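You operate a simulated robot arm through the tools that you are given. There is no shell and no other tool.

The job below is to be done with a simulated robot arm. You get a single attempt, and the scene is never put back.

## Task
Plug the pump in, prime it, switch it on and open the blue valve.
Fine: plug in and three strokes of the yellow plunger before the switch.
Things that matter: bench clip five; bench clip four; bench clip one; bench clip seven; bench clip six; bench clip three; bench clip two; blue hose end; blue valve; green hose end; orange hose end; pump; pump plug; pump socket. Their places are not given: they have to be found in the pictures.

It is judged by the outcome, as a careful person would: the job done as asked, and still so three seconds after it is handed in. It fails if anything else is knocked over, pushed out of place, dropped, spilled or broken.

## Robot
A 7-joint arm with a fingered hand, fixed in place. Base frame: the origin is on the floor under the middle of its stand, x ahead of it, y to its left, z up; the work surface is at about z = 800. Units: mm, degrees, N and s.
With the tool pointing down near the work surface it reaches from about 100 to 800 mm from the base axis. Its first joint turns from -143.0 to 143.0 degrees. Payload 3 kg.
The tool frame sits at the grasp point between the pads (the TCP): z along the fingers, y along the line on which they close. The tips reach 26 mm beyond it. The gripper opens to 148 mm; its body begins 73 mm behind the TCP. The gripper is a hand of 3 fingers: y runs from the thumb to the fingers, the wrist lies at [0, 0, -229] in the tool frame.
Orientation is that of the tool frame in the base frame, as a unit quaternion [x, y, z, w]. With the fingers straight down and closing along the base's y, the tool's x points along the base's -x, its y along +y and its z along -z.

## Interface
- The arm moves only by the tool drive_tool. Its argument "rows" is a list of rows, each an object of numbers (a shift or turn left out is 0): "x", "y", "z": the shift along the base's x, y, z in mm; "rx", "ry", "rz": the turn, a rotation vector about the base's x, y, z in degrees. In form: [{"x": .., "y": .., "z": .., "rx": .., "ry": .., "rz": ..}, ...]. A call has 1 to 20 rows; each row shifts and turns the commanded pose from where the row before left it. A row lasts 0.2 s, in which the tool goes at most 50 mm and 8.6 degrees; a call with a longer step from one row to the next is refused whole. Where a pose cannot be reached the arm comes as near as it can. A force on the tool above 40 N (or 10 N above the force at the start of the call, whichever is more), or a blocked arm, ends the call early, and 0.2 s more pass. In this call time passes only in rows, and 0.2 s behind the last. The reply holds the time, the measured pose of the TCP, the force on the tool along the base axes, the opening and the grip force, in the units named above and with some noise, with the torque about the TCP (base axes, N m) and any sound that the robot's microphone picked up.
- Cameras (640 x 400 px; columns grow to the right, rows downward): "scene" is fixed at [49.6, -501.5, 1485]; the picture's right is [0.65, -0.76, 0.00], its down [-0.46, -0.39, -0.80] and it looks along [0.61, 0.52, -0.60] (base axes); focal length 313 px, centre (320, 200). "wrist" rides on the gripper at [68, -39, -90] in the tool frame; the picture's right is [0.50, 0.87, 0.00], its down [-0.66, 0.38, -0.65] and it looks along [-0.57, 0.33, 0.76] (tool axes); focal length 222 px, centre (320, 200).
- grab_frame(camera): a new picture of that camera. It takes no simulated time.
- raise_lower(by): slides the trunk up (or, below 0, down) by that many mm; the arm rides with it, the base frame stays. It gives what a move gives, with no picture.
- move_fingers(finger1, finger2, thumb_bend): sets how far each is bent, from 0 (flat) to 100 (curled in); at 30 the hand is open as for a grip, at 70 the pads meet at the TCP. One left out holds its place. A second passes; each finger stops where it meets its share of the squeeze, and holds until it gets a number again. It is the only way to open and close the hand. It gives what a move gives, with no picture; readings hold the bend of each and the force on the fingers (four entries, about 0 where the hand has none), thumb and palm.
- locate(camera, pixels): there is no depth. For up to 12 entries [column, row, z] of the newest picture of that camera ("zoom" is the newest enlarged one), the place [x, y] in the base frame at which the ray of that pixel passes the height z, good to about 2 mm. It takes no simulated time.
- inspect(camera, box): a new picture of the part [left, top, right, bottom] of that camera's present view, enlarged. It takes no simulated time.
- finish_job(): hands the job in; it is judged then, once.

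Leave the gripper open and the arm clear of the work at the hand-in unless told otherwise.

The tools are called after "Emit:" as a command line: name --argument value ..., lists and objects as JSON in quotes. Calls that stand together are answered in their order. drive_tool: Moves the arm, as the interface text tells. Its arguments: {"type":"object","properties":{"rows":{"type":"array"}},"required":["rows"]} The other tools are called the same way: raise_lower (by) moves the trunk up or down; move_fingers (finger1, finger2, thumb_bend) moves the fingers one by one; grab_frame (camera) takes a picture; locate (camera, pixels) gives the place at which the rays of pixels pass given heights; inspect (camera, box) takes an enlarged picture of a part of a camera's view; finish_job () hands the job in.

At the start:

```text
clock: 0.0
ee_pos: [555.8, 509.0, 1218.3]
tcp_rot: [0.0, 1.0, -0.001, -0.001]
force: [-0.1, -0.9, 0.5]
moment: [0.0, -0.02, 0.0]
finger_gap: 148.0
finger_force: 0.1
shape: jaw
bend: [30.0, 30.0, 30.0]
finger forces: [0.0, 0.0, 0.1, 0.1, 0.1, 0.0]
trunk travel left (down, up): [-825.0, 65.0]
```

scene: 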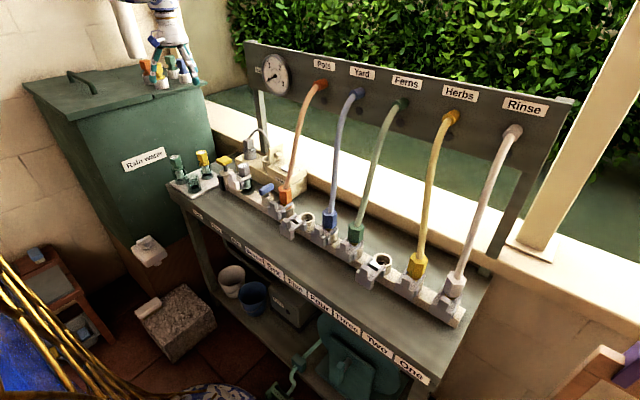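
wrist: 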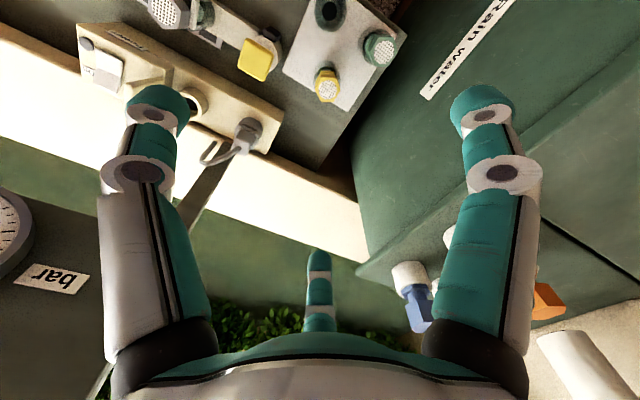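

I see a bench with a row of clips and hoses, a green rain-water tank to the left, and a beige box with sockets behind. I'll enlarge the parts of the scene view to find the pump, plug, socket and valve.

Emit:
inspect --camera "scene" --box '[160, 120, 320, 220]'

Emit:
inspect --camera "scene" --box '[260, 160, 500, 310]'

Emit:
inspect --camera "wrist" --box '[60, 0, 420, 225]'

Emit:
inspect --camera "scene" --box '[0, 220, 240, 400]'

Emit:
inspect --camera "scene" --box '[180, 200, 440, 400]'

```text
4.00 times, centred on (240, 170) of scene
```

zoom: 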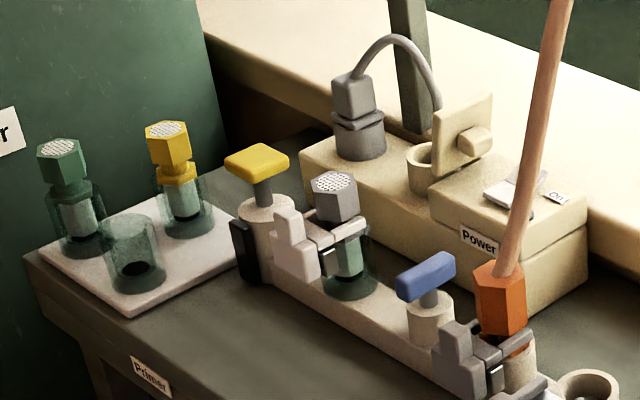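

```text
2.67 times, centred on (380, 235) of scene
```

zoom: 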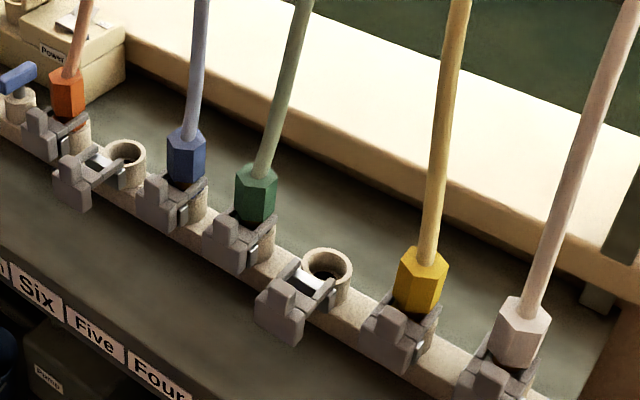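

```text
1.78 times, centred on (240, 112) of wrist
```

zoom: 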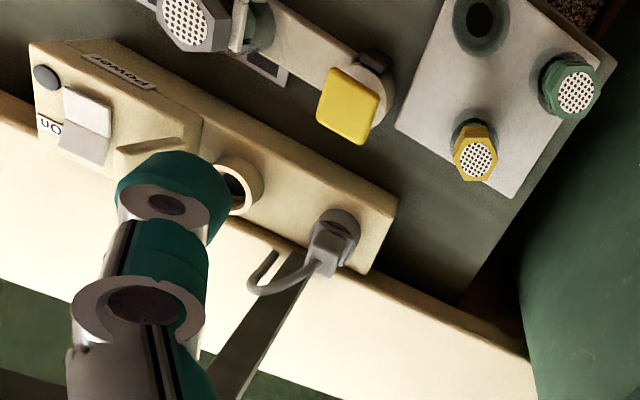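

```text
2.22 times, centred on (120, 310) of scene
```

zoom: 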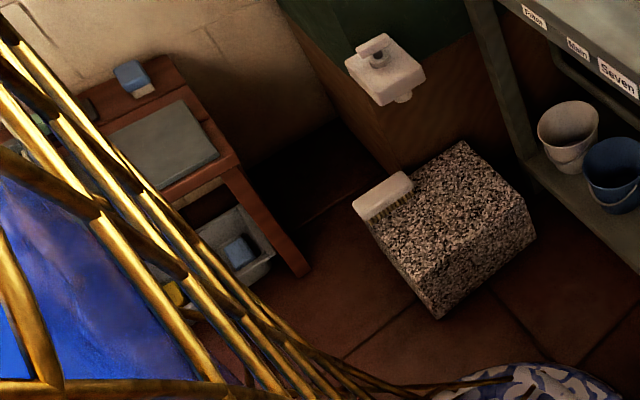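

```text
2.00 times, centred on (310, 300) of scene
```

zoom: 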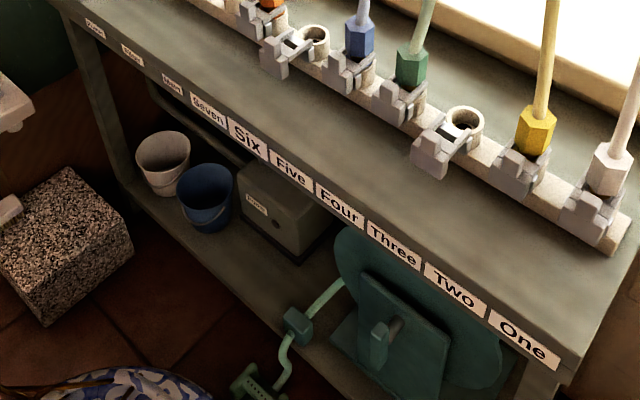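

The power box behind has a grey plug standing with a cord, a second ring-shaped socket with a flap, and a rocker switch. The yellow knob stands at the left end of the manifold and the blue handle a little to the right. I'll enlarge these further.

Emit:
inspect --camera "scene" --box '[236, 124, 316, 174]'

Emit:
inspect --camera "scene" --box '[210, 150, 290, 200]'

Emit:
inspect --camera "scene" --box '[250, 175, 330, 225]'

Emit:
inspect --camera "scene" --box '[300, 200, 380, 250]'

Emit:
inspect --camera "scene" --box '[180, 190, 340, 290]'

Emit:
inspect --camera "wrist" --box '[70, 20, 310, 170]'

```text
8.00 times, centred on (276, 149) of scene
```

zoom: 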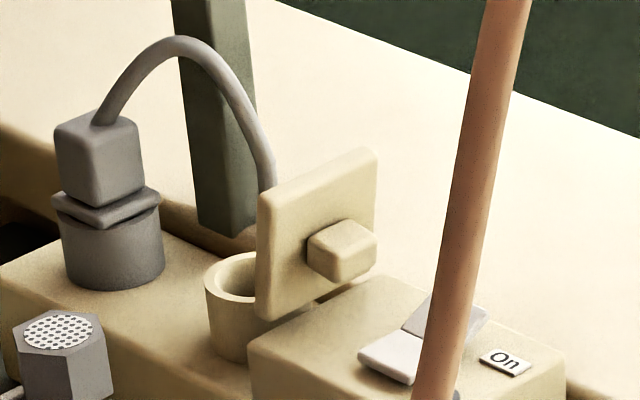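

```text
8.00 times, centred on (250, 175) of scene
```

zoom: 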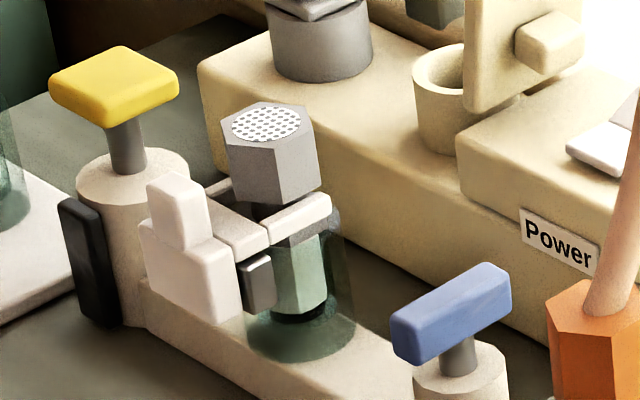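

```text
8.00 times, centred on (290, 200) of scene
```

zoom: 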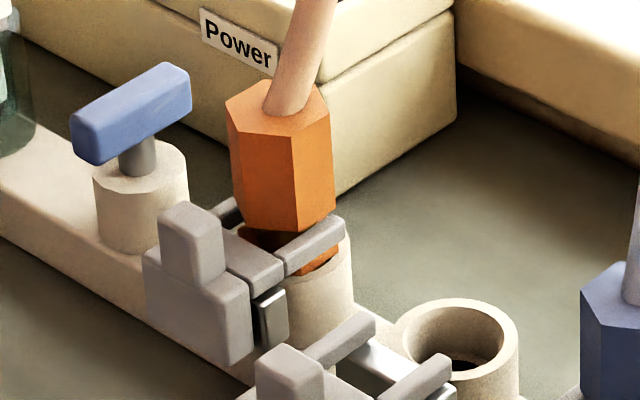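

```text
8.00 times, centred on (340, 225) of scene
```

zoom: 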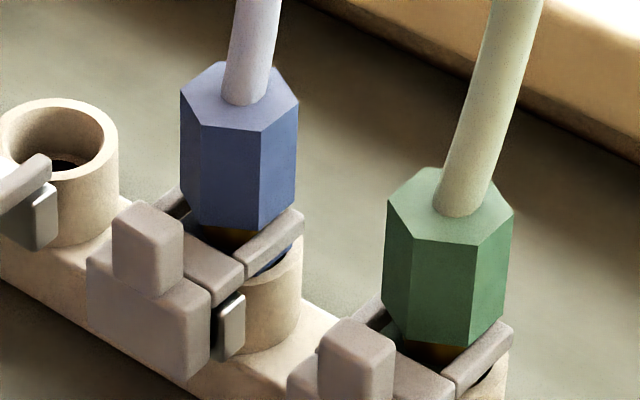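

```text
4.00 times, centred on (260, 240) of scene
```

zoom: 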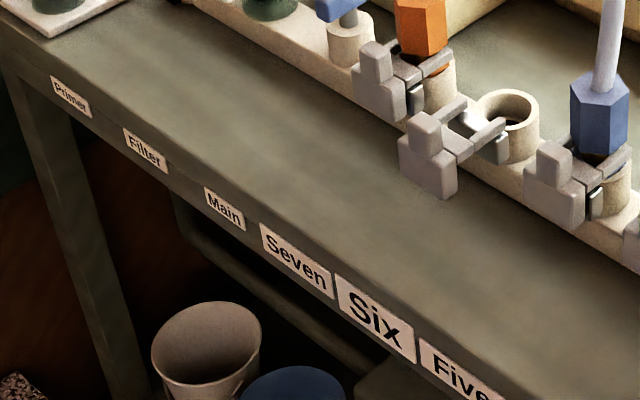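

```text
2.67 times, centred on (190, 95) of wrist
```

zoom: 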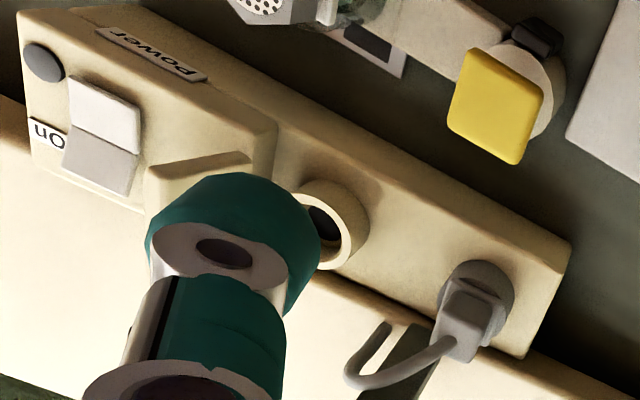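

The front labels read Primer, Filter, Main, then Seven to One; so the yellow plunger is the primer, and the blue handle is the main valve. The plug seems parked in a dark grey cup, and the beige ring with the raised lid is the socket. I'll triangulate from both pictures: plug head top (scene 248,141; wrist 244,142), ring (scene 265,158), yellow knob (scene 225,160; wrist 257,62), switch, blue handle.

Emit:
locate --camera "scene" --pixels '[[248.1, 140.9, 850], [248.1, 140.9, 900], [248.1, 140.9, 950], [250.4, 158.4, 850], [265.5, 159, 850], [265.5, 159, 900], [224.3, 161, 850], [224.3, 161, 900], [224.3, 161, 950], [266.5, 189, 850], [266.5, 189, 900], [231, 190, 800]]'

Emit:
locate --camera "wrist" --pixels '[[244.4, 141.9, 850], [244.4, 141.9, 900], [244.4, 141.9, 950], [191, 104, 850], [191, 104, 900], [257, 60, 850], [257, 60, 900], [257, 60, 950], [108, 61, 850], [108, 61, 900], [107, 79, 850], [107, 79, 900]]'

```text
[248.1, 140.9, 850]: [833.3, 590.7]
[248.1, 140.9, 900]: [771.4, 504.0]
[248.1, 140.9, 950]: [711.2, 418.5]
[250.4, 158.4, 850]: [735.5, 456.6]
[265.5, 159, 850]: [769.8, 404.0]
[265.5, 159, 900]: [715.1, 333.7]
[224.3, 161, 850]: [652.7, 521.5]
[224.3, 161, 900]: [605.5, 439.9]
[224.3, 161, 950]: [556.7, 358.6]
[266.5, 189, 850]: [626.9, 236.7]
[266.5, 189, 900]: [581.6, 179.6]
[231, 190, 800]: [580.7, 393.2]
```

```text
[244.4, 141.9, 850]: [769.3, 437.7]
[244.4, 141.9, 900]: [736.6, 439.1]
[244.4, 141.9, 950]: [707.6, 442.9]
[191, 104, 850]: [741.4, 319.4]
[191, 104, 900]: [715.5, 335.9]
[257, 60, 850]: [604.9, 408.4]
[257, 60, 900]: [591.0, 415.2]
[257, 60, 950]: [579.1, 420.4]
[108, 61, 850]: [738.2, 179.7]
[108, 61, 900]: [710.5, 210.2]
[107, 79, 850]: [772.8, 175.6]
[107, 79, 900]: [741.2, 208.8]
```

Estimates so far: socket ring top about (715, 335, 900), parked plug top about (720, 440, 937), yellow knob about (590, 417, 915). The panel with the gauge stands behind, so I'll triangulate it ("bar" label: scene 258,70; wrist 53,279), its post, and the blue handle before moving.

Emit:
locate --camera "scene" --pixels '[[258, 70, 1050], [258, 70, 1100], [258, 70, 1150], [258, 70, 1200], [262, 150, 850], [262, 150, 900], [249, 130, 950], [318, 84, 1100], [318, 84, 1150], [286, 185, 880], [286, 185, 920], [266, 189, 880]]'

Emit:
locate --camera "wrist" --pixels '[[53, 279, 1050], [53, 279, 1100], [53, 279, 1150], [53, 279, 1200], [200, 205, 850], [200, 205, 900], [200, 205, 950], [326, 85, 830], [380, 48, 830], [326, 85, 880], [380, 48, 880], [360, 230, 900]]'

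Emit:
inspect --camera "scene" --box '[230, 30, 390, 130]'

```text
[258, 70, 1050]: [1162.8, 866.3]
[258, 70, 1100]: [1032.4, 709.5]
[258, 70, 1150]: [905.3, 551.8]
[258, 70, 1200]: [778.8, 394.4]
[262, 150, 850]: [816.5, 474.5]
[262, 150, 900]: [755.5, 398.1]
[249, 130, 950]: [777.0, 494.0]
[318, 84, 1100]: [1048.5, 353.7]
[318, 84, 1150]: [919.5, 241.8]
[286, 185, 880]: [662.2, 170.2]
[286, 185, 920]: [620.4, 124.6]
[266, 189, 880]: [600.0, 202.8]
```

```text
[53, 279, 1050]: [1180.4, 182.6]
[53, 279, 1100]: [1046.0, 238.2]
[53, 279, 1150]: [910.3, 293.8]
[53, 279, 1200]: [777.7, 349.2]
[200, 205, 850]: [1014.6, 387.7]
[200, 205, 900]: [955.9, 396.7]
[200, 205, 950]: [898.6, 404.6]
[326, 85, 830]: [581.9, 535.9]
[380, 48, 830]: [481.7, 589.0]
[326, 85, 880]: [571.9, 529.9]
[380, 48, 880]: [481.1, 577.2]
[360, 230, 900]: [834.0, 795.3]
```

```text
4.00 times, centred on (310, 80) of scene
```

zoom: 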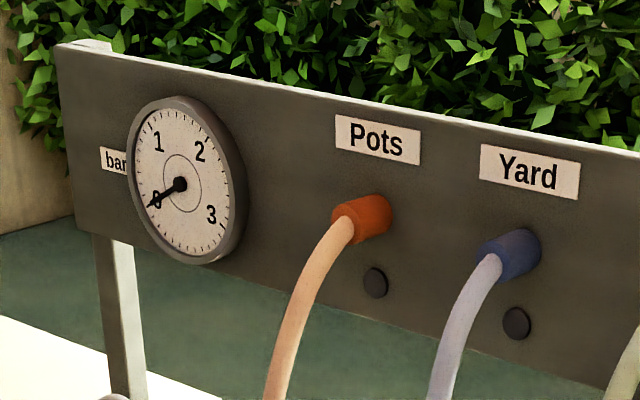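

The panel is at about x = 750 from z ≈ 1150 up with its left end near y ≈ 400, so a vertical hand over the socket would hit it; I'll need to tilt the hand back later. First I move to a lookout at about (583, 330, 1090), clear of hoses, to see the power box closely.

Emit:
drive_tool --rows '[{"x": 0, "y": -36, "z": -20}, {"x": 5, "y": -36, "z": -25}, {"x": 5, "y": -36, "z": -25}, {"x": 5, "y": -36, "z": -25}, {"x": 5, "y": -36, "z": -25}]'

```text
clock: 1.4
ee_pos: [556.5, 328.0, 1081.1]
tcp_rot: [0.001, 1.0, 0.002, -0.023]
force: [1.0, 0.2, 0.9]
moment: [0.0, 0.02, 0.02]
finger_gap: 148.0
finger_force: 0.0
shape: jaw
bend: [30.0, 30.0, 30.0]
finger forces: [0.0, 0.1, 0.0, 0.0, 0.0, 0.0]
trunk travel left (down, up): [-825.0, 65.0]
stopped in row 5: the arm was blocked; the commanded pose is now the measured one
```

The move was stopped as "blocked" in row 5. I look at both pictures to see whether the arm touches anything.

Emit:
grab_frame --camera "scene"

Emit:
grab_frame --camera "wrist"

```text
taken
```

scene: 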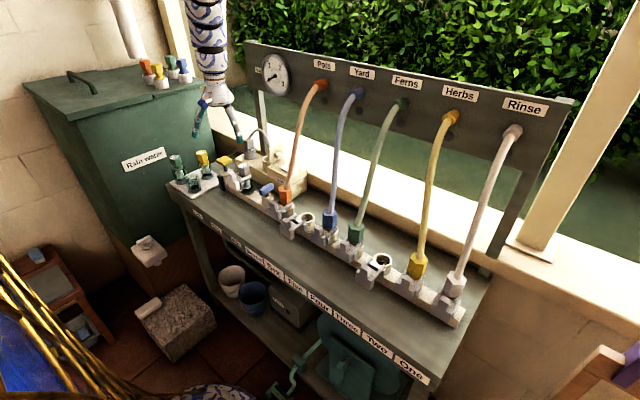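

```text
taken
```

wrist: 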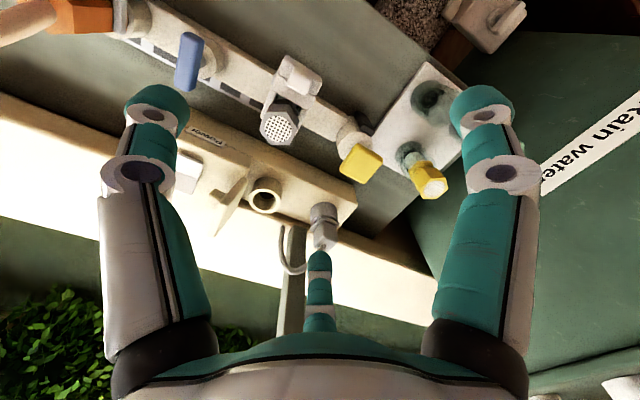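

Nothing touches; the hand hangs free. It may be a joint limit. I try a small test move forward.

Emit:
drive_tool --rows '[{"x": 10}, {"x": 10}]'

```text
clock: 2.0
ee_pos: [574.3, 329.8, 1081.1]
tcp_rot: [0.0, 1.0, 0.001, -0.022]
force: [0.2, -0.3, -0.4]
moment: [0.01, -0.02, -0.02]
finger_gap: 147.8
finger_force: 0.0
shape: jaw
bend: [30.0, 30.0, 30.0]
finger forces: [0.1, 0.0, 0.1, 0.1, 0.0, 0.0]
trunk travel left (down, up): [-825.0, 65.0]
```

It moves freely; the earlier stop was probably lag from going fast. I now enlarge the wrist view of the power box and manifold.

Emit:
inspect --camera "wrist" --box '[140, 100, 380, 250]'

Emit:
inspect --camera "wrist" --box '[100, 0, 420, 200]'

```text
2.67 times, centred on (260, 175) of wrist
```

zoom: 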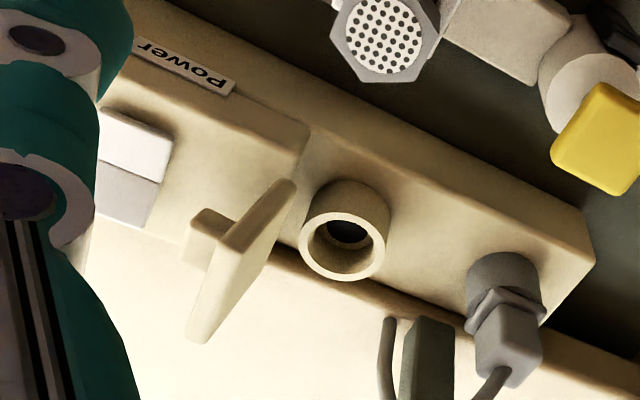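

```text
2.00 times, centred on (260, 100) of wrist
```

zoom: 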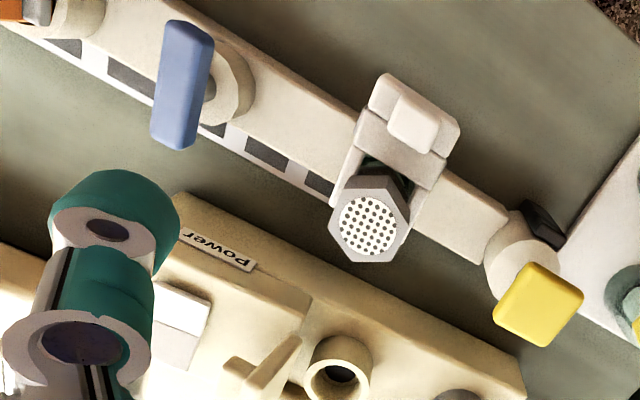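

Now I see it clearly: ring socket with a standing lid on its right (−y) side, grey plug in a grey cup, white/grey rocker switch, blue handle across the manifold. I locate the ring centre (wrist 268,193), plug head (333,231), cup, lid, yellow knob (369,149), blue handle (188,42) and switch at several heights.

Emit:
locate --camera "wrist" --pixels '[[268.2, 193, 880], [268.2, 193, 900], [268.2, 193, 920], [333, 231, 920], [333, 231, 940], [326, 210, 890], [326, 210, 910], [369, 149, 890], [369, 149, 910], [369, 149, 930], [191, 42, 870], [191, 42, 900]]'

Emit:
locate --camera "scene" --pixels '[[265.5, 158.8, 880], [265.5, 158.8, 900], [265.5, 158.8, 920], [224.4, 160.5, 900], [224.4, 160.5, 920], [248.3, 140.5, 930], [248.3, 140.5, 945], [266.5, 187.5, 870], [266.5, 187.5, 890], [249.5, 149.5, 910], [249.5, 149.5, 920]]'

```text
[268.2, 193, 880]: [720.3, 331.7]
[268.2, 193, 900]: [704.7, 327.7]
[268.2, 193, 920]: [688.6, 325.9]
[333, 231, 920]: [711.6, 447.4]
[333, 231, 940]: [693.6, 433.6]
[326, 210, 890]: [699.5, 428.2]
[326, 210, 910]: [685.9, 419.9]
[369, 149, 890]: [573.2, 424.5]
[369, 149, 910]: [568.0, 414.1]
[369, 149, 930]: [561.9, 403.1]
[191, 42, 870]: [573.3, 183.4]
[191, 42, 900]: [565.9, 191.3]
```

```text
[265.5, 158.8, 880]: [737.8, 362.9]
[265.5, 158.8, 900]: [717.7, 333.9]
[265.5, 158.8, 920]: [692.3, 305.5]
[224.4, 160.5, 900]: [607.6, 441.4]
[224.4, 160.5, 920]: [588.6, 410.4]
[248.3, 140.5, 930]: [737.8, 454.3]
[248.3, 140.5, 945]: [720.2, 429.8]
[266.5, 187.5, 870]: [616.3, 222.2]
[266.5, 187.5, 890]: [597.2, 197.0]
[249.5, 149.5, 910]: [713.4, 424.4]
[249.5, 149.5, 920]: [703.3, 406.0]
```

The wrist fixes differ from the scene fixes by 10–25 mm; the tool is tilted 2.5° after the stop. I level it (ry −2.5) and take a fresh picture.

Emit:
drive_tool --rows '[{"ry": -2.5}, {"x": 0}]'

Emit:
inspect --camera "wrist" --box '[140, 100, 380, 250]'

Emit:
grab_frame --camera "wrist"

```text
clock: 2.6
ee_pos: [575.9, 328.9, 1081.2]
tcp_rot: [-0.002, 1.0, 0.003, 0.001]
force: [0.7, -0.5, 0.5]
moment: [0.04, -0.01, 0.02]
finger_gap: 147.9
finger_force: 0.0
shape: jaw
bend: [30.0, 30.0, 30.0]
finger forces: [0.0, 0.0, 0.0, 0.1, 0.0, 0.0]
trunk travel left (down, up): [-825.0, 65.0]
```

```text
2.67 times, centred on (260, 175) of wrist
```

zoom: 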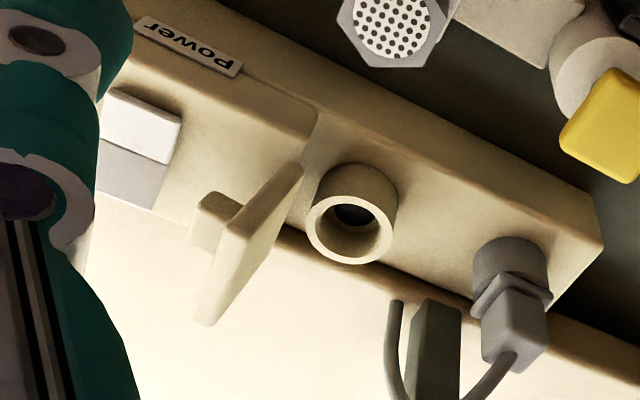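

```text
taken
```

wrist: 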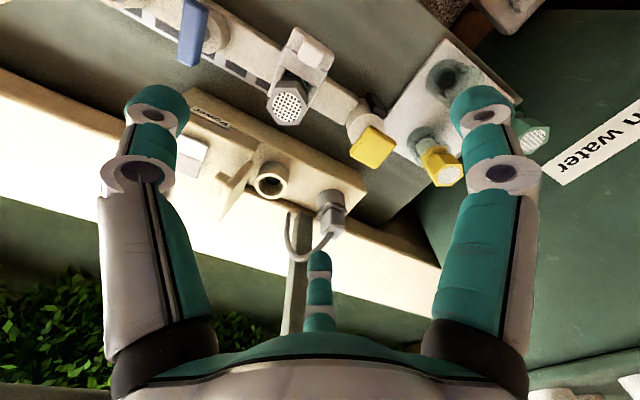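

Level now. I re-locate with the fresh wrist picture: ring top (271.6,185.5), plug head top (332,234), cup/flange (331,209), yellow knob (373,147), blue handle (193,32), switch, lid corners.

Emit:
locate --camera "wrist" --pixels '[[271.6, 185.5, 890], [271.6, 185.5, 900], [271.6, 185.5, 910], [332.4, 234.2, 930], [332.4, 234.2, 945], [332, 195, 880], [332, 195, 900], [373, 147, 900], [373, 147, 920], [193, 32, 870], [193, 32, 890], [192.5, 154, 900]]'

Emit:
inspect --camera "scene" --box '[236, 124, 316, 174]'

```text
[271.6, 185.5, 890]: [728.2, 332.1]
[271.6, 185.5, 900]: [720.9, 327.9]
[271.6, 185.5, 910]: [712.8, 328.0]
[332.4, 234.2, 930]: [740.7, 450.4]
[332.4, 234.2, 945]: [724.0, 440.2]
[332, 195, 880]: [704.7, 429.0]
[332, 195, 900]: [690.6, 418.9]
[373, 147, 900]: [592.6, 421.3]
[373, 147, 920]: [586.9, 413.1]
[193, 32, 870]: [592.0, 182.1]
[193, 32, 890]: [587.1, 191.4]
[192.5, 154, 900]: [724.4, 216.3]
```

```text
8.00 times, centred on (276, 149) of scene
```

zoom: 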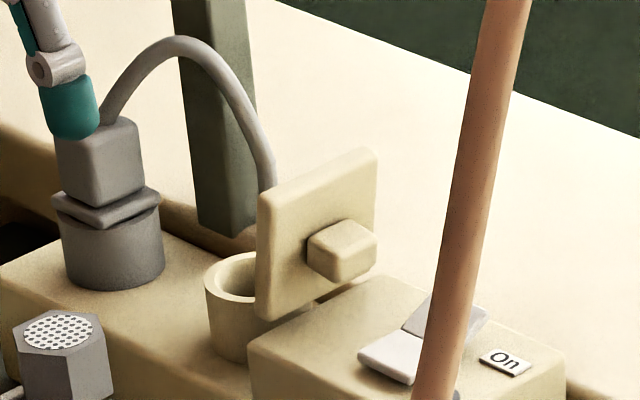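

The fixes now agree: ring top ≈ (717, 330, 902), plug top ≈ (728, 442, 938), yellow knob top ≈ (589, 415, 915), blue handle ≈ (588, 192, 890). I locate lid corners (scene 268.8,147.8; 282.9,142.8; 282.9,157.8; 268.3,163.4), switch halves and box edges.

Emit:
locate --camera "scene" --pixels '[[268.8, 147.8, 940], [268.8, 147.8, 950], [282.9, 142.8, 940], [282.9, 142.8, 950], [282.9, 157.8, 895], [282.9, 157.8, 905], [268.3, 163.4, 895], [268.3, 163.4, 905], [250.1, 158, 870], [250.1, 158, 880], [285, 168.5, 890], [293, 164, 890]]'

Emit:
locate --camera "wrist" --pixels '[[253.1, 162.5, 940], [253.1, 162.5, 950], [216.5, 221.5, 940], [216.5, 221.5, 950], [192.5, 146, 885], [192.5, 146, 895], [190, 165, 885], [190, 165, 895], [366, 192, 870], [366, 192, 880], [345, 218, 870], [345, 218, 880]]'

```text
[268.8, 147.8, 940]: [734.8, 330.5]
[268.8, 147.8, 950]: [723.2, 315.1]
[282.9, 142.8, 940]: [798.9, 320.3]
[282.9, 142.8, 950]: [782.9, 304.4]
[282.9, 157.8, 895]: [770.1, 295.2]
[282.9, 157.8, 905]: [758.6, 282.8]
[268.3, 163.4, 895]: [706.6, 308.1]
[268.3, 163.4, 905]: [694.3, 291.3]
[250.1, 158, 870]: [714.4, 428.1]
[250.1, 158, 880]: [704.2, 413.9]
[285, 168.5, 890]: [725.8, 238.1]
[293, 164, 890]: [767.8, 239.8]
```

```text
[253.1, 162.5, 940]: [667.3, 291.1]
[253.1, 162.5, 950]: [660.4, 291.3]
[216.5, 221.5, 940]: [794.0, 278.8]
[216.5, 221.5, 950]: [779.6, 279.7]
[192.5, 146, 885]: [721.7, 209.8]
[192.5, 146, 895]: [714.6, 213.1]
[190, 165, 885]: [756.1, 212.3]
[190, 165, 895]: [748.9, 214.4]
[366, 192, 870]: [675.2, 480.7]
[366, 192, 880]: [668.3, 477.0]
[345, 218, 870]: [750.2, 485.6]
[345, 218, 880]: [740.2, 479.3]
```

The lid seems to stand vertical at y ≈ 290 (x 695–755, z 905–965), the ring at (717,330). I zoom strongly from both cameras onto socket, plug and switch for exact sizes.

Emit:
inspect --camera "scene" --box '[240, 130, 272, 150]'

Emit:
inspect --camera "scene" --box '[240, 145, 288, 175]'

Emit:
inspect --camera "wrist" --box '[210, 150, 306, 210]'

Emit:
inspect --camera "wrist" --box '[300, 180, 364, 240]'

```text
16.00 times, centred on (256, 140) of scene
```

zoom: 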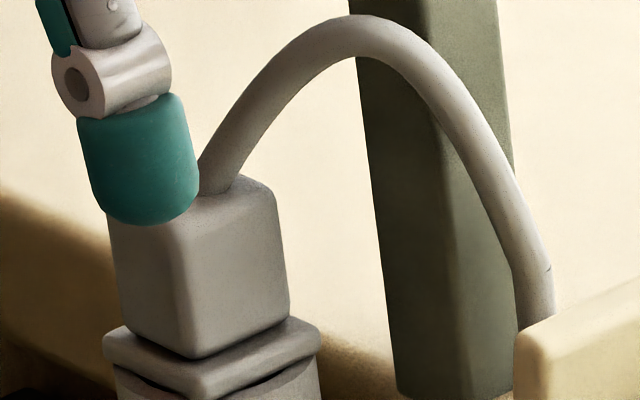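

```text
13.33 times, centred on (264, 160) of scene
```

zoom: 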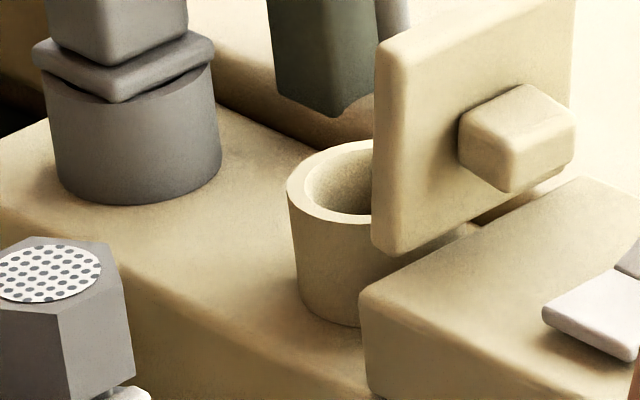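

```text
6.67 times, centred on (258, 180) of wrist
```

zoom: 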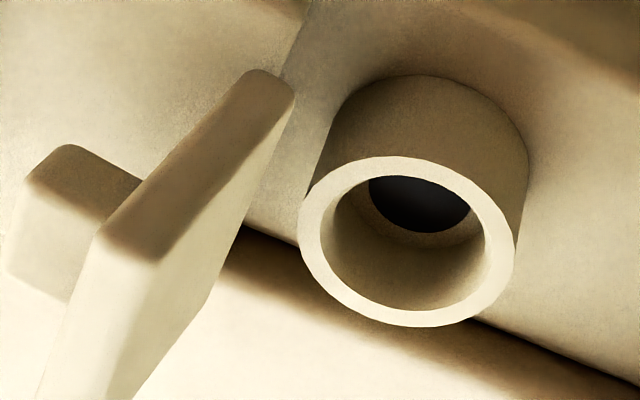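

```text
6.67 times, centred on (332, 210) of wrist
```

zoom: 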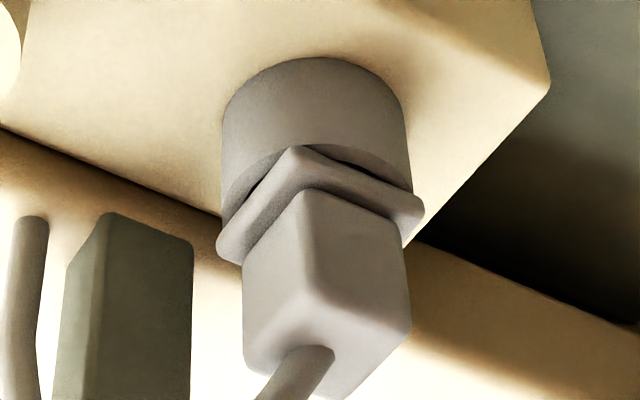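

Plug head is a ~30 mm cube, axis-aligned, with a square flange, standing in a ~49 mm cup; the socket ring is the same size. I refine: ring centre scene (268.0,159.0) / wrist (270.9,186.2); plug head top scene (248.2,140.0) / wrist (332.8,231.8); cup rim; lid edge.

Emit:
locate --camera "scene" --pixels '[[268.0, 159.0, 895], [268.0, 159.0, 905], [248.2, 140.0, 935], [248.2, 140.0, 945], [249.7, 151, 900], [249.7, 151, 910], [250.2, 157.9, 870], [250.2, 157.9, 880], [268.3, 163.8, 900], [268.3, 163.8, 910], [268.8, 147.8, 955], [268.8, 147.8, 965]]'

Emit:
locate --camera "wrist" --pixels '[[270.9, 186.2, 895], [270.9, 186.2, 905], [332.8, 231.8, 935], [332.8, 231.8, 945], [331.4, 190, 870], [331.4, 190, 880], [246.8, 162, 900], [246.8, 162, 910], [225.5, 184.5, 955], [225.5, 184.5, 965], [253.5, 165, 900], [253.5, 165, 910]]'

```text
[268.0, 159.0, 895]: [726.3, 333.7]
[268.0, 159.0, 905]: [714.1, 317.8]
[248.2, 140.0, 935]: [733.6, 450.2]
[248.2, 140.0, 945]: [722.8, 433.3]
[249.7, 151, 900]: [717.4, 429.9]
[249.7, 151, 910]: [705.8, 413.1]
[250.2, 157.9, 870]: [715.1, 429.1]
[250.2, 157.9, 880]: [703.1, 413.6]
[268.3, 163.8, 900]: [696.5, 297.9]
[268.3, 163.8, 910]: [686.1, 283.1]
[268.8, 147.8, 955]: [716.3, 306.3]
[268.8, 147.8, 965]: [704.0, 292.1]
```

```text
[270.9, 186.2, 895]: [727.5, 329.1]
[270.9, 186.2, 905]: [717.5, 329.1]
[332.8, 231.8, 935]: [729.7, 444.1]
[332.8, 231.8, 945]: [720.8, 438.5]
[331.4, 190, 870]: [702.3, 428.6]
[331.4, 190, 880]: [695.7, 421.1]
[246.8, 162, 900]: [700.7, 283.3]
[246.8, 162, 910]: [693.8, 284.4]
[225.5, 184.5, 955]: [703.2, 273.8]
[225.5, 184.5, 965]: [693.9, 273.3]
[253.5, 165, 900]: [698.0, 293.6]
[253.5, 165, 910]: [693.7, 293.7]
```

Refined: socket ring top centre ≈ (723, 329, 898), plug head top ≈ (726, 441, 940), head ≈ 28–30 mm wide, 35 mm tall; lid's inner face at y ≈ 293. My plan is to lean the hand back 30° (panel), grip the plug's ±y faces, lift, then yaw the hand away from the lid while inserting. First I check the tank edge and post positions.

Emit:
inspect --camera "wrist" --box '[260, 120, 500, 280]'

Emit:
locate --camera "scene" --pixels '[[265.1, 153.3, 860], [265.1, 153.3, 870], [206, 92, 1100], [206, 92, 1150], [206, 92, 1200], [215, 160, 850], [215, 160, 900], [263, 100, 1050], [263, 100, 1100], [248.8, 86.3, 1140], [245, 42, 1280], [261, 128, 960]]'

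Emit:
inspect --camera "scene" --box '[160, 60, 320, 160]'

```text
2.50 times, centred on (380, 200) of wrist
```

zoom: 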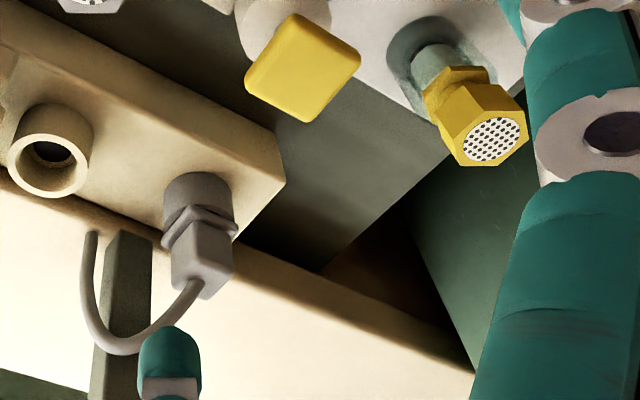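

```text
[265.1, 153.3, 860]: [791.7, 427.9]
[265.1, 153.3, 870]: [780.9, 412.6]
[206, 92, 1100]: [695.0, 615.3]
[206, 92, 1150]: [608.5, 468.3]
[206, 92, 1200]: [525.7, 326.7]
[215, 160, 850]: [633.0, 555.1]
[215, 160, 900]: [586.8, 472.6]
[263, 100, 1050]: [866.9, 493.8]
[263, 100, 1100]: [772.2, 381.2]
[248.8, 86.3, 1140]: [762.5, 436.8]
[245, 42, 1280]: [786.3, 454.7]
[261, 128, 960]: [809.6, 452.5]
```

```text
4.00 times, centred on (240, 110) of scene
```

zoom: 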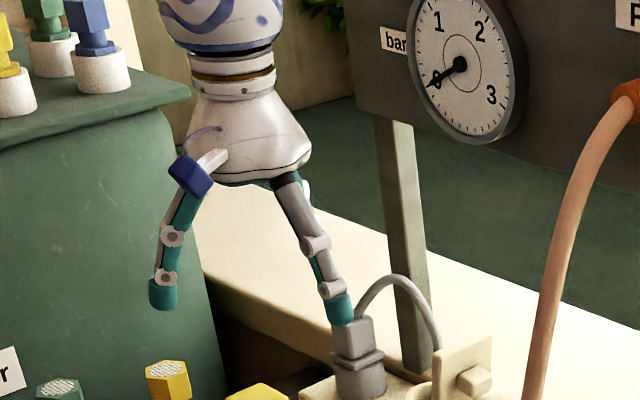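

The tank is well beyond y ≈ 540, the post at about (775, 395), and the cord arches from the plug towards the post, so I'll approach along a leaned-back tool axis. First I set the fingers to bend 50 (about 74 mm gap) and lean the tool back 30° in place.

Emit:
move_fingers --finger1 50 --finger2 50 --thumb_bend 50

Emit:
drive_tool --rows '[{"ry": -5}, {"ry": -5}, {"ry": -5}, {"ry": -5}, {"ry": -5}, {"ry": -5}, {}]'

```text
clock: 3.6
ee_pos: [575.0, 328.8, 1081.1]
tcp_rot: [-0.001, 1.0, 0.003, -0.001]
force: [-0.3, -0.7, -0.4]
moment: [0.02, 0.01, 0.0]
finger_gap: 62.7
finger_force: 0.0
shape: fingers
bend: [50.0, 50.0, 50.0]
finger forces: [0.0, 0.0, 0.0, 0.0, 0.0, 0.0]
trunk travel left (down, up): [-825.0, 65.0]
```

```text
clock: 5.2
ee_pos: [592.9, 353.1, 1061.3]
tcp_rot: [-0.001, 0.966, 0.0, 0.259]
force: [-0.7, 0.3, 0.8]
moment: [0.01, 0.01, 0.01]
finger_gap: 62.3
finger_force: 0.1
shape: fingers
bend: [50.0, 50.0, 50.0]
finger forces: [0.1, 0.0, 0.1, 0.0, 0.0, 0.1]
out of reach, approached as far as the arm can: row 2, 3, 4, 5
trunk travel left (down, up): [-825.0, 65.0]
```

The rotation arrived (30° lean) but the position drifted by ~30 mm and some rows were out of reach. I send a zero row to read the settled pose.

Emit:
drive_tool --rows '[{}, {}]'

Emit:
grab_frame --camera "scene"

```text
clock: 5.8
ee_pos: [593.1, 352.9, 1060.3]
tcp_rot: [-0.001, 0.966, 0.001, 0.258]
force: [0.2, -0.1, 0.3]
moment: [-0.02, 0.0, 0.02]
finger_gap: 62.3
finger_force: 0.0
shape: fingers
bend: [50.0, 50.0, 50.0]
finger forces: [0.0, 0.0, 0.0, 0.0, 0.0, 0.1]
trunk travel left (down, up): [-825.0, 65.0]
```

```text
taken
```

scene: 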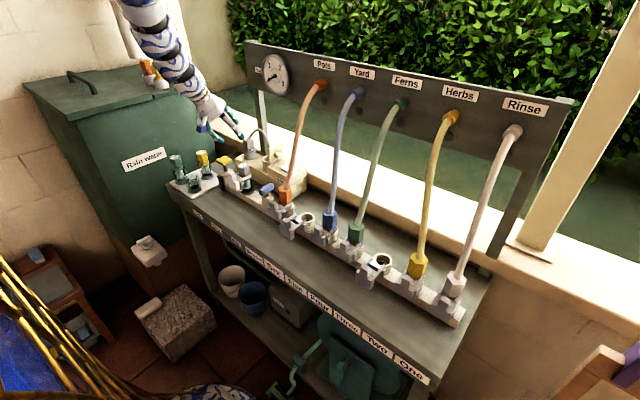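

The lean is right and the arm settled at (593, 353, 1060) free in the air; the limit was the arm folding too close. The plug is further out, so I go to a stand-off point about 85 mm behind the plug along the tool axis: (684, 441, 1004).

Emit:
drive_tool --rows '[{"x": 13, "y": 12.6, "z": -8}, {"x": 13, "y": 12.6, "z": -8}, {"x": 13, "y": 12.6, "z": -8}, {"x": 13, "y": 12.6, "z": -8}, {"x": 13, "y": 12.6, "z": -8}, {"x": 13, "y": 12.6, "z": -8}, {"x": 13, "y": 12.6, "z": -8}, {}]'

Emit:
grab_frame --camera "wrist"

Emit:
inspect --camera "scene" --box '[180, 80, 308, 160]'

```text
clock: 7.6
ee_pos: [684.3, 440.9, 1007.3]
tcp_rot: [-0.001, 0.966, 0.001, 0.259]
force: [0.1, -0.9, -0.4]
moment: [-0.01, 0.01, -0.01]
finger_gap: 62.2
finger_force: 0.2
shape: fingers
bend: [50.0, 50.0, 50.0]
finger forces: [0.1, 0.0, 0.1, 0.0, 0.0, 0.0]
trunk travel left (down, up): [-825.0, 65.0]
```

```text
taken
```

wrist: 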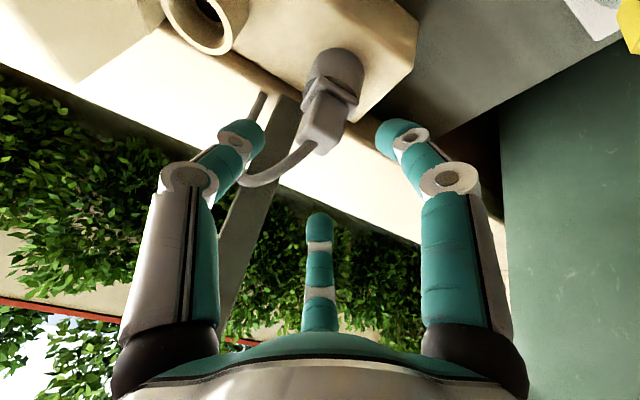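

```text
5.00 times, centred on (244, 120) of scene
```

zoom: 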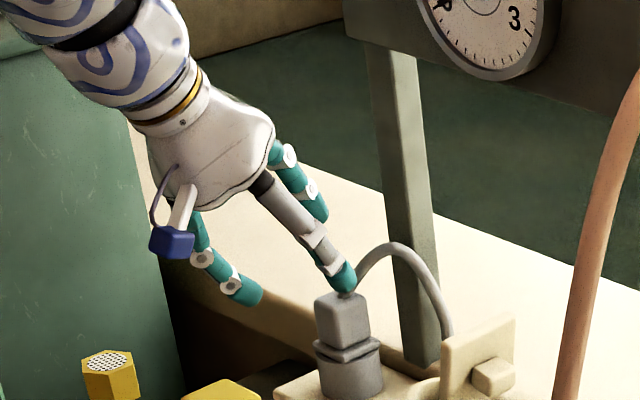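

The plug head sits between the digits in view. I zoom in on it to check the alignment with the tool axis (axis point 85 mm ahead projects to about (320,135)).

Emit:
inspect --camera "wrist" --box '[256, 60, 384, 140]'

Emit:
inspect --camera "wrist" --box '[224, 90, 384, 190]'

```text
5.00 times, centred on (320, 100) of wrist
```

zoom: 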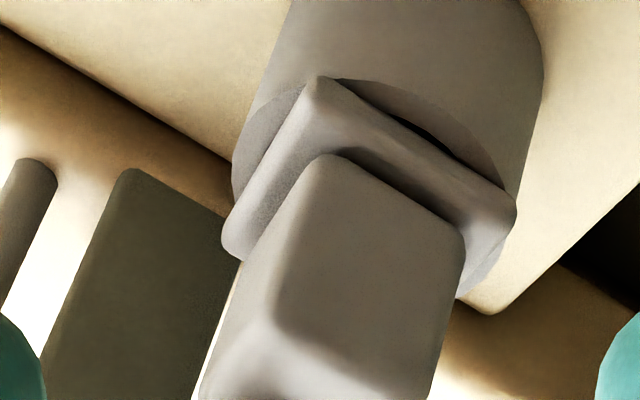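

```text
4.00 times, centred on (304, 140) of wrist
```

zoom: 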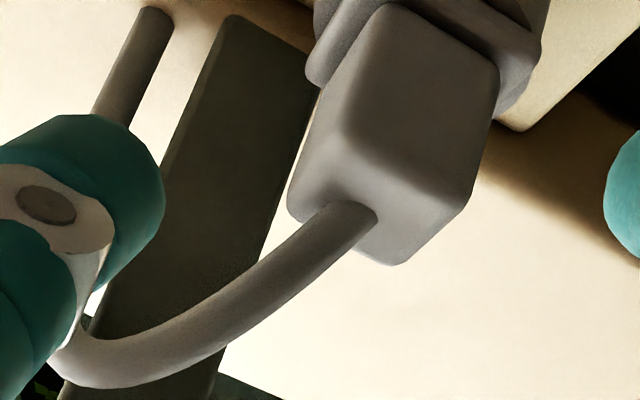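

The check is exact: head top centre at (726, 441, 940). I advance to (725, 441, 930), nearly along the tool axis, in small steps.

Emit:
drive_tool --rows '[{"x": 5.1, "z": -9.7}, {"x": 5.1, "z": -9.7}, {"x": 5.1, "z": -9.7}, {"x": 5.1, "z": -9.7}, {"x": 5.1, "z": -9.7}, {"x": 5.1, "z": -9.7}]'

Emit:
inspect --camera "wrist" --box '[160, 80, 480, 280]'

Emit:
inspect --camera "scene" --box '[216, 100, 296, 160]'

```text
clock: 9.0
ee_pos: [692.5, 424.2, 955.0]
tcp_rot: [-0.001, 0.966, 0.002, 0.258]
force: [0.0, -0.2, 0.2]
moment: [0.03, -0.03, -0.05]
finger_gap: 62.6
finger_force: 0.6
shape: fingers
bend: [50.0, 50.0, 50.0]
finger forces: [0.1, 0.8, 0.0, 0.0, 0.0, 0.0]
out of reach, approached as far as the arm can: row 3, 4, 5, 6
trunk travel left (down, up): [-825.0, 65.0]
```

```text
2.00 times, centred on (320, 180) of wrist
```

zoom: 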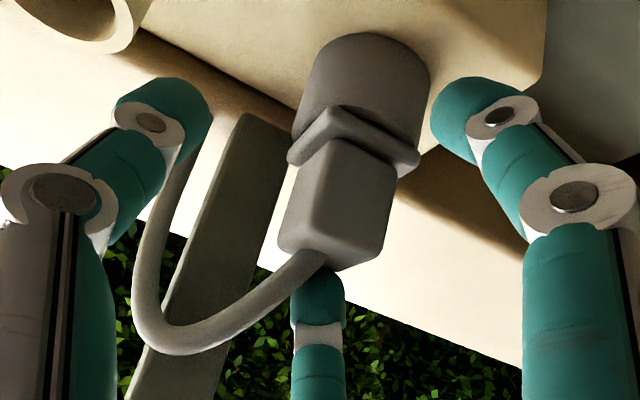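

```text
6.67 times, centred on (256, 130) of scene
```

zoom: 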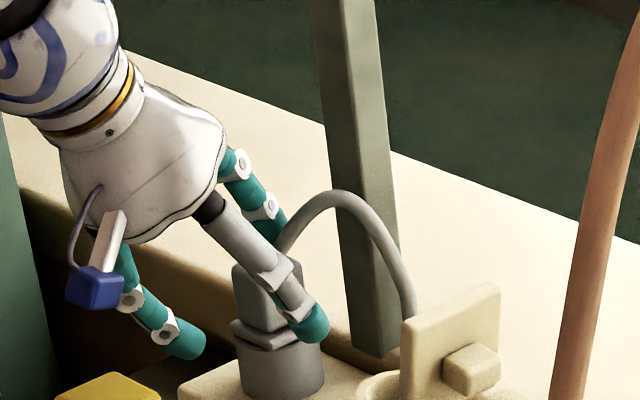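

Out of reach again: the arm stopped at (692, 424, 955), and one finger feels 0.8 N, likely brushing the plug head. I back off the way I came, to about (676, 441, 1010).

Emit:
drive_tool --rows '[{"x": -6, "y": 4, "z": 8}, {"x": -4, "y": 4, "z": 10}, {"x": -2, "y": 4, "z": 12}, {"x": -2, "y": 4, "z": 14}, {"x": -2, "z": 14}, {}]'

Emit:
grab_frame --camera "scene"

```text
clock: 10.4
ee_pos: [674.9, 441.2, 1013.2]
tcp_rot: [0.0, 0.966, 0.002, 0.259]
force: [-0.6, -0.5, 0.2]
moment: [0.0, 0.01, 0.01]
finger_gap: 62.4
finger_force: 0.1
shape: fingers
bend: [50.0, 50.0, 50.0]
finger forces: [0.0, 0.1, 0.0, 0.1, 0.0, 0.0]
trunk travel left (down, up): [-825.0, 65.0]
```

```text
taken
```

scene: 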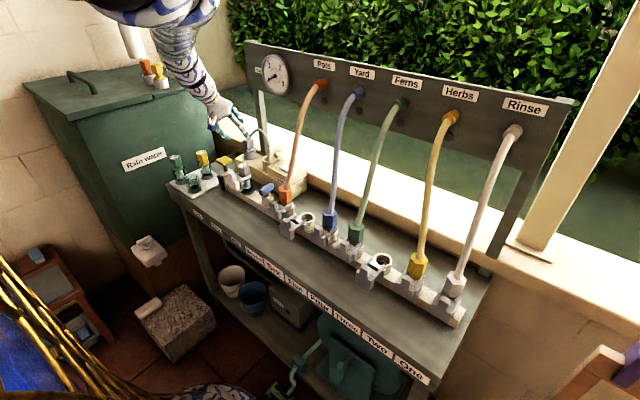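

The arm's elbow is high above, so the shoulder is probably too high. I raise the tool 100 mm, then lower the trunk by 100 mm to gain horizontal reach.

Emit:
drive_tool --rows '[{"x": -4, "z": 20}, {"x": -4, "z": 20}, {"x": -4, "z": 20}, {"x": -4, "z": 20}, {"x": -4, "z": 20}, {}]'

Emit:
raise_lower --by -100

Emit:
grab_frame --camera "scene"

```text
clock: 11.8
ee_pos: [655.7, 443.0, 1111.5]
tcp_rot: [-0.002, 0.966, 0.001, 0.258]
force: [0.0, -0.4, 0.6]
moment: [-0.02, 0.02, -0.01]
finger_gap: 62.3
finger_force: 0.1
shape: fingers
bend: [50.0, 50.0, 50.0]
finger forces: [0.0, 0.1, 0.0, 0.0, 0.0, 0.1]
trunk travel left (down, up): [-825.0, 65.0]
```

```text
clock: 13.1
ee_pos: [656.5, 443.8, 1011.2]
tcp_rot: [-0.001, 0.966, 0.002, 0.258]
force: [0.4, 0.1, -0.4]
moment: [-0.02, 0.0, 0.05]
finger_gap: 62.5
finger_force: 0.0
shape: fingers
bend: [50.0, 50.0, 50.0]
finger forces: [0.0, 0.0, 0.0, 0.0, 0.0, 0.0]
trunk travel left (down, up): [-725.0, 165.0]
```

```text
taken
```

scene: 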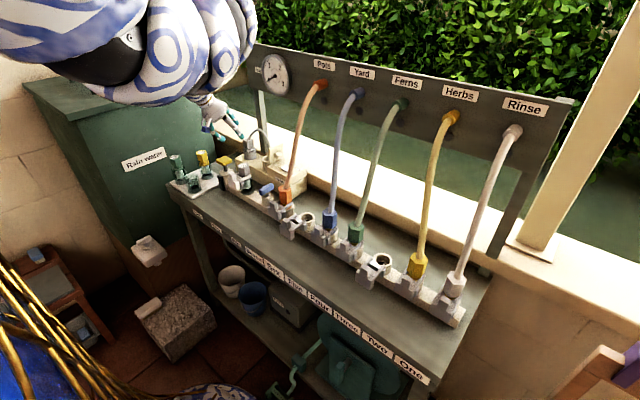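

The arm now reaches more horizontally and is clear of the tank top. I try the stand-off point (685, 441, 1004) again.

Emit:
drive_tool --rows '[{"x": 10, "y": -1, "z": -2}, {"x": 10, "y": -1, "z": -2}, {"x": 8.5, "y": -0.8, "z": -3}, {}]'

```text
clock: 14.1
ee_pos: [684.9, 440.3, 1005.2]
tcp_rot: [-0.001, 0.966, 0.001, 0.259]
force: [0.0, -0.1, -0.1]
moment: [0.01, -0.02, -0.01]
finger_gap: 62.5
finger_force: 0.0
shape: fingers
bend: [50.0, 50.0, 50.0]
finger forces: [0.1, 0.0, 0.0, 0.0, 0.0, 0.1]
trunk travel left (down, up): [-725.0, 165.0]
```

Reached cleanly. I now advance along the tool axis towards the plug, first about half way, checking reach.

Emit:
drive_tool --rows '[{"x": 5, "y": 0.2, "z": -9.4}, {"x": 5, "y": 0.2, "z": -9.4}, {"x": 5, "y": 0.2, "z": -9.4}, {"x": 5, "z": -9.4}, {}]'

Emit:
inspect --camera "wrist" --box '[160, 80, 480, 280]'

```text
clock: 15.3
ee_pos: [704.5, 441.6, 965.0]
tcp_rot: [-0.001, 0.966, 0.002, 0.259]
force: [0.1, 0.8, -0.3]
moment: [0.0, -0.04, 0.0]
finger_gap: 62.5
finger_force: 0.1
shape: fingers
bend: [50.0, 50.0, 50.0]
finger forces: [0.1, 0.0, 0.0, 0.0, 0.1, 0.0]
trunk travel left (down, up): [-725.0, 165.0]
```

```text
2.00 times, centred on (320, 180) of wrist
```

zoom: 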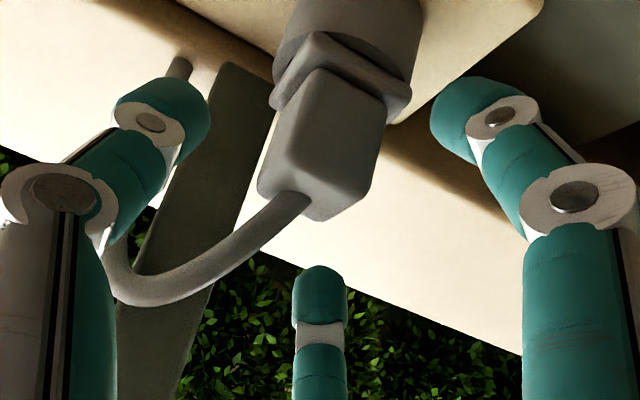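

Good reach and alignment, plug between thumb and fingers, the cord passes beyond the thumb. I advance the remaining ~40 mm to (725, 441, 930).

Emit:
drive_tool --rows '[{"x": 5, "z": -8.7}, {"x": 5, "z": -8.7}, {"x": 5, "z": -8.7}, {"x": 5, "z": -8.7}, {}]'

Emit:
inspect --camera "wrist" --box '[160, 80, 480, 280]'

Emit:
inspect --camera "scene" --box '[216, 100, 296, 160]'

```text
clock: 16.5
ee_pos: [725.2, 440.2, 932.5]
tcp_rot: [0.0, 0.966, 0.002, 0.259]
force: [0.1, 1.3, 0.9]
moment: [0.05, 0.06, 0.0]
finger_gap: 64.2
finger_force: 0.9
shape: fingers
bend: [49.0, 50.0, 50.0]
finger forces: [1.1, 0.1, 0.1, 0.0, 0.0, 0.0]
trunk travel left (down, up): [-725.0, 165.0]
```

```text
2.00 times, centred on (320, 180) of wrist
```

zoom: 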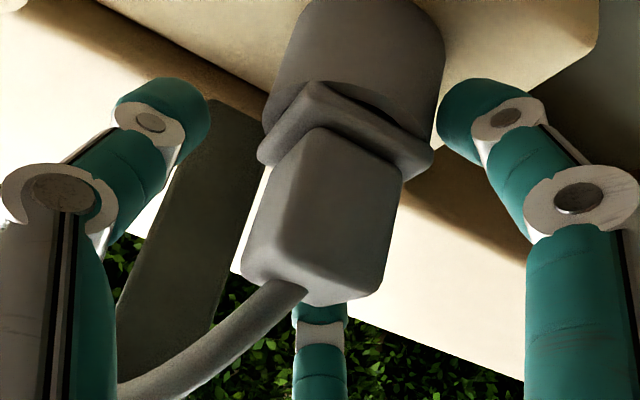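

```text
6.67 times, centred on (256, 130) of scene
```

zoom: 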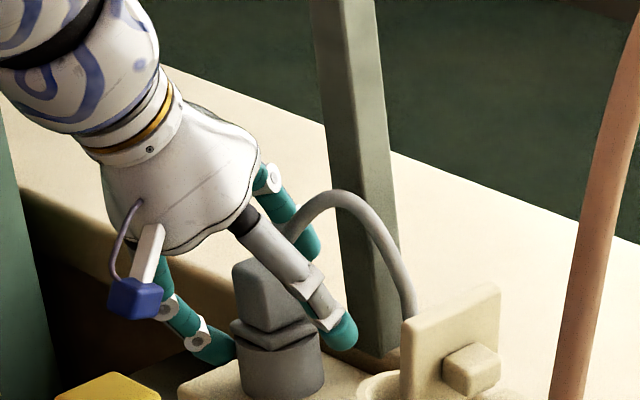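

Finger 1 feels 1.1 N, so it grazes the cup. From the pictures the three digits stand 120° apart, so a 30° lean is a poor match for the upright plug. I'll back off along the axis and regrip with only a ~12° lean and a −30° yaw, so the cord exits between the digits.

Emit:
drive_tool --rows '[{"x": -4, "z": 7}, {"x": -5, "z": 9}, {"x": -6, "z": 11}, {"x": -7, "z": 14}, {"x": -8, "z": 16}, {"x": -8, "z": 16}, {}]'

Emit:
drive_tool --rows '[{"ry": 4.5, "x": -2}, {"ry": 4.5, "x": -2}, {"ry": 4.5}, {"ry": 4.5}, {}]'

```text
clock: 18.1
ee_pos: [686.4, 440.9, 1004.5]
tcp_rot: [0.0, 0.966, 0.001, 0.258]
force: [-0.9, -0.4, 0.6]
moment: [0.01, 0.02, 0.03]
finger_gap: 62.6
finger_force: 0.1
shape: fingers
bend: [50.0, 50.0, 50.0]
finger forces: [0.0, 0.0, 0.0, 0.0, 0.0, 0.1]
trunk travel left (down, up): [-725.0, 165.0]
```

```text
clock: 19.3
ee_pos: [682.1, 441.0, 1005.1]
tcp_rot: [-0.001, 0.995, 0.002, 0.103]
force: [-0.4, -0.5, 0.1]
moment: [0.02, 0.01, -0.01]
finger_gap: 62.6
finger_force: 0.0
shape: fingers
bend: [50.0, 50.0, 50.0]
finger forces: [0.0, 0.1, 0.1, 0.0, 0.1, 0.0]
trunk travel left (down, up): [-725.0, 165.0]
```

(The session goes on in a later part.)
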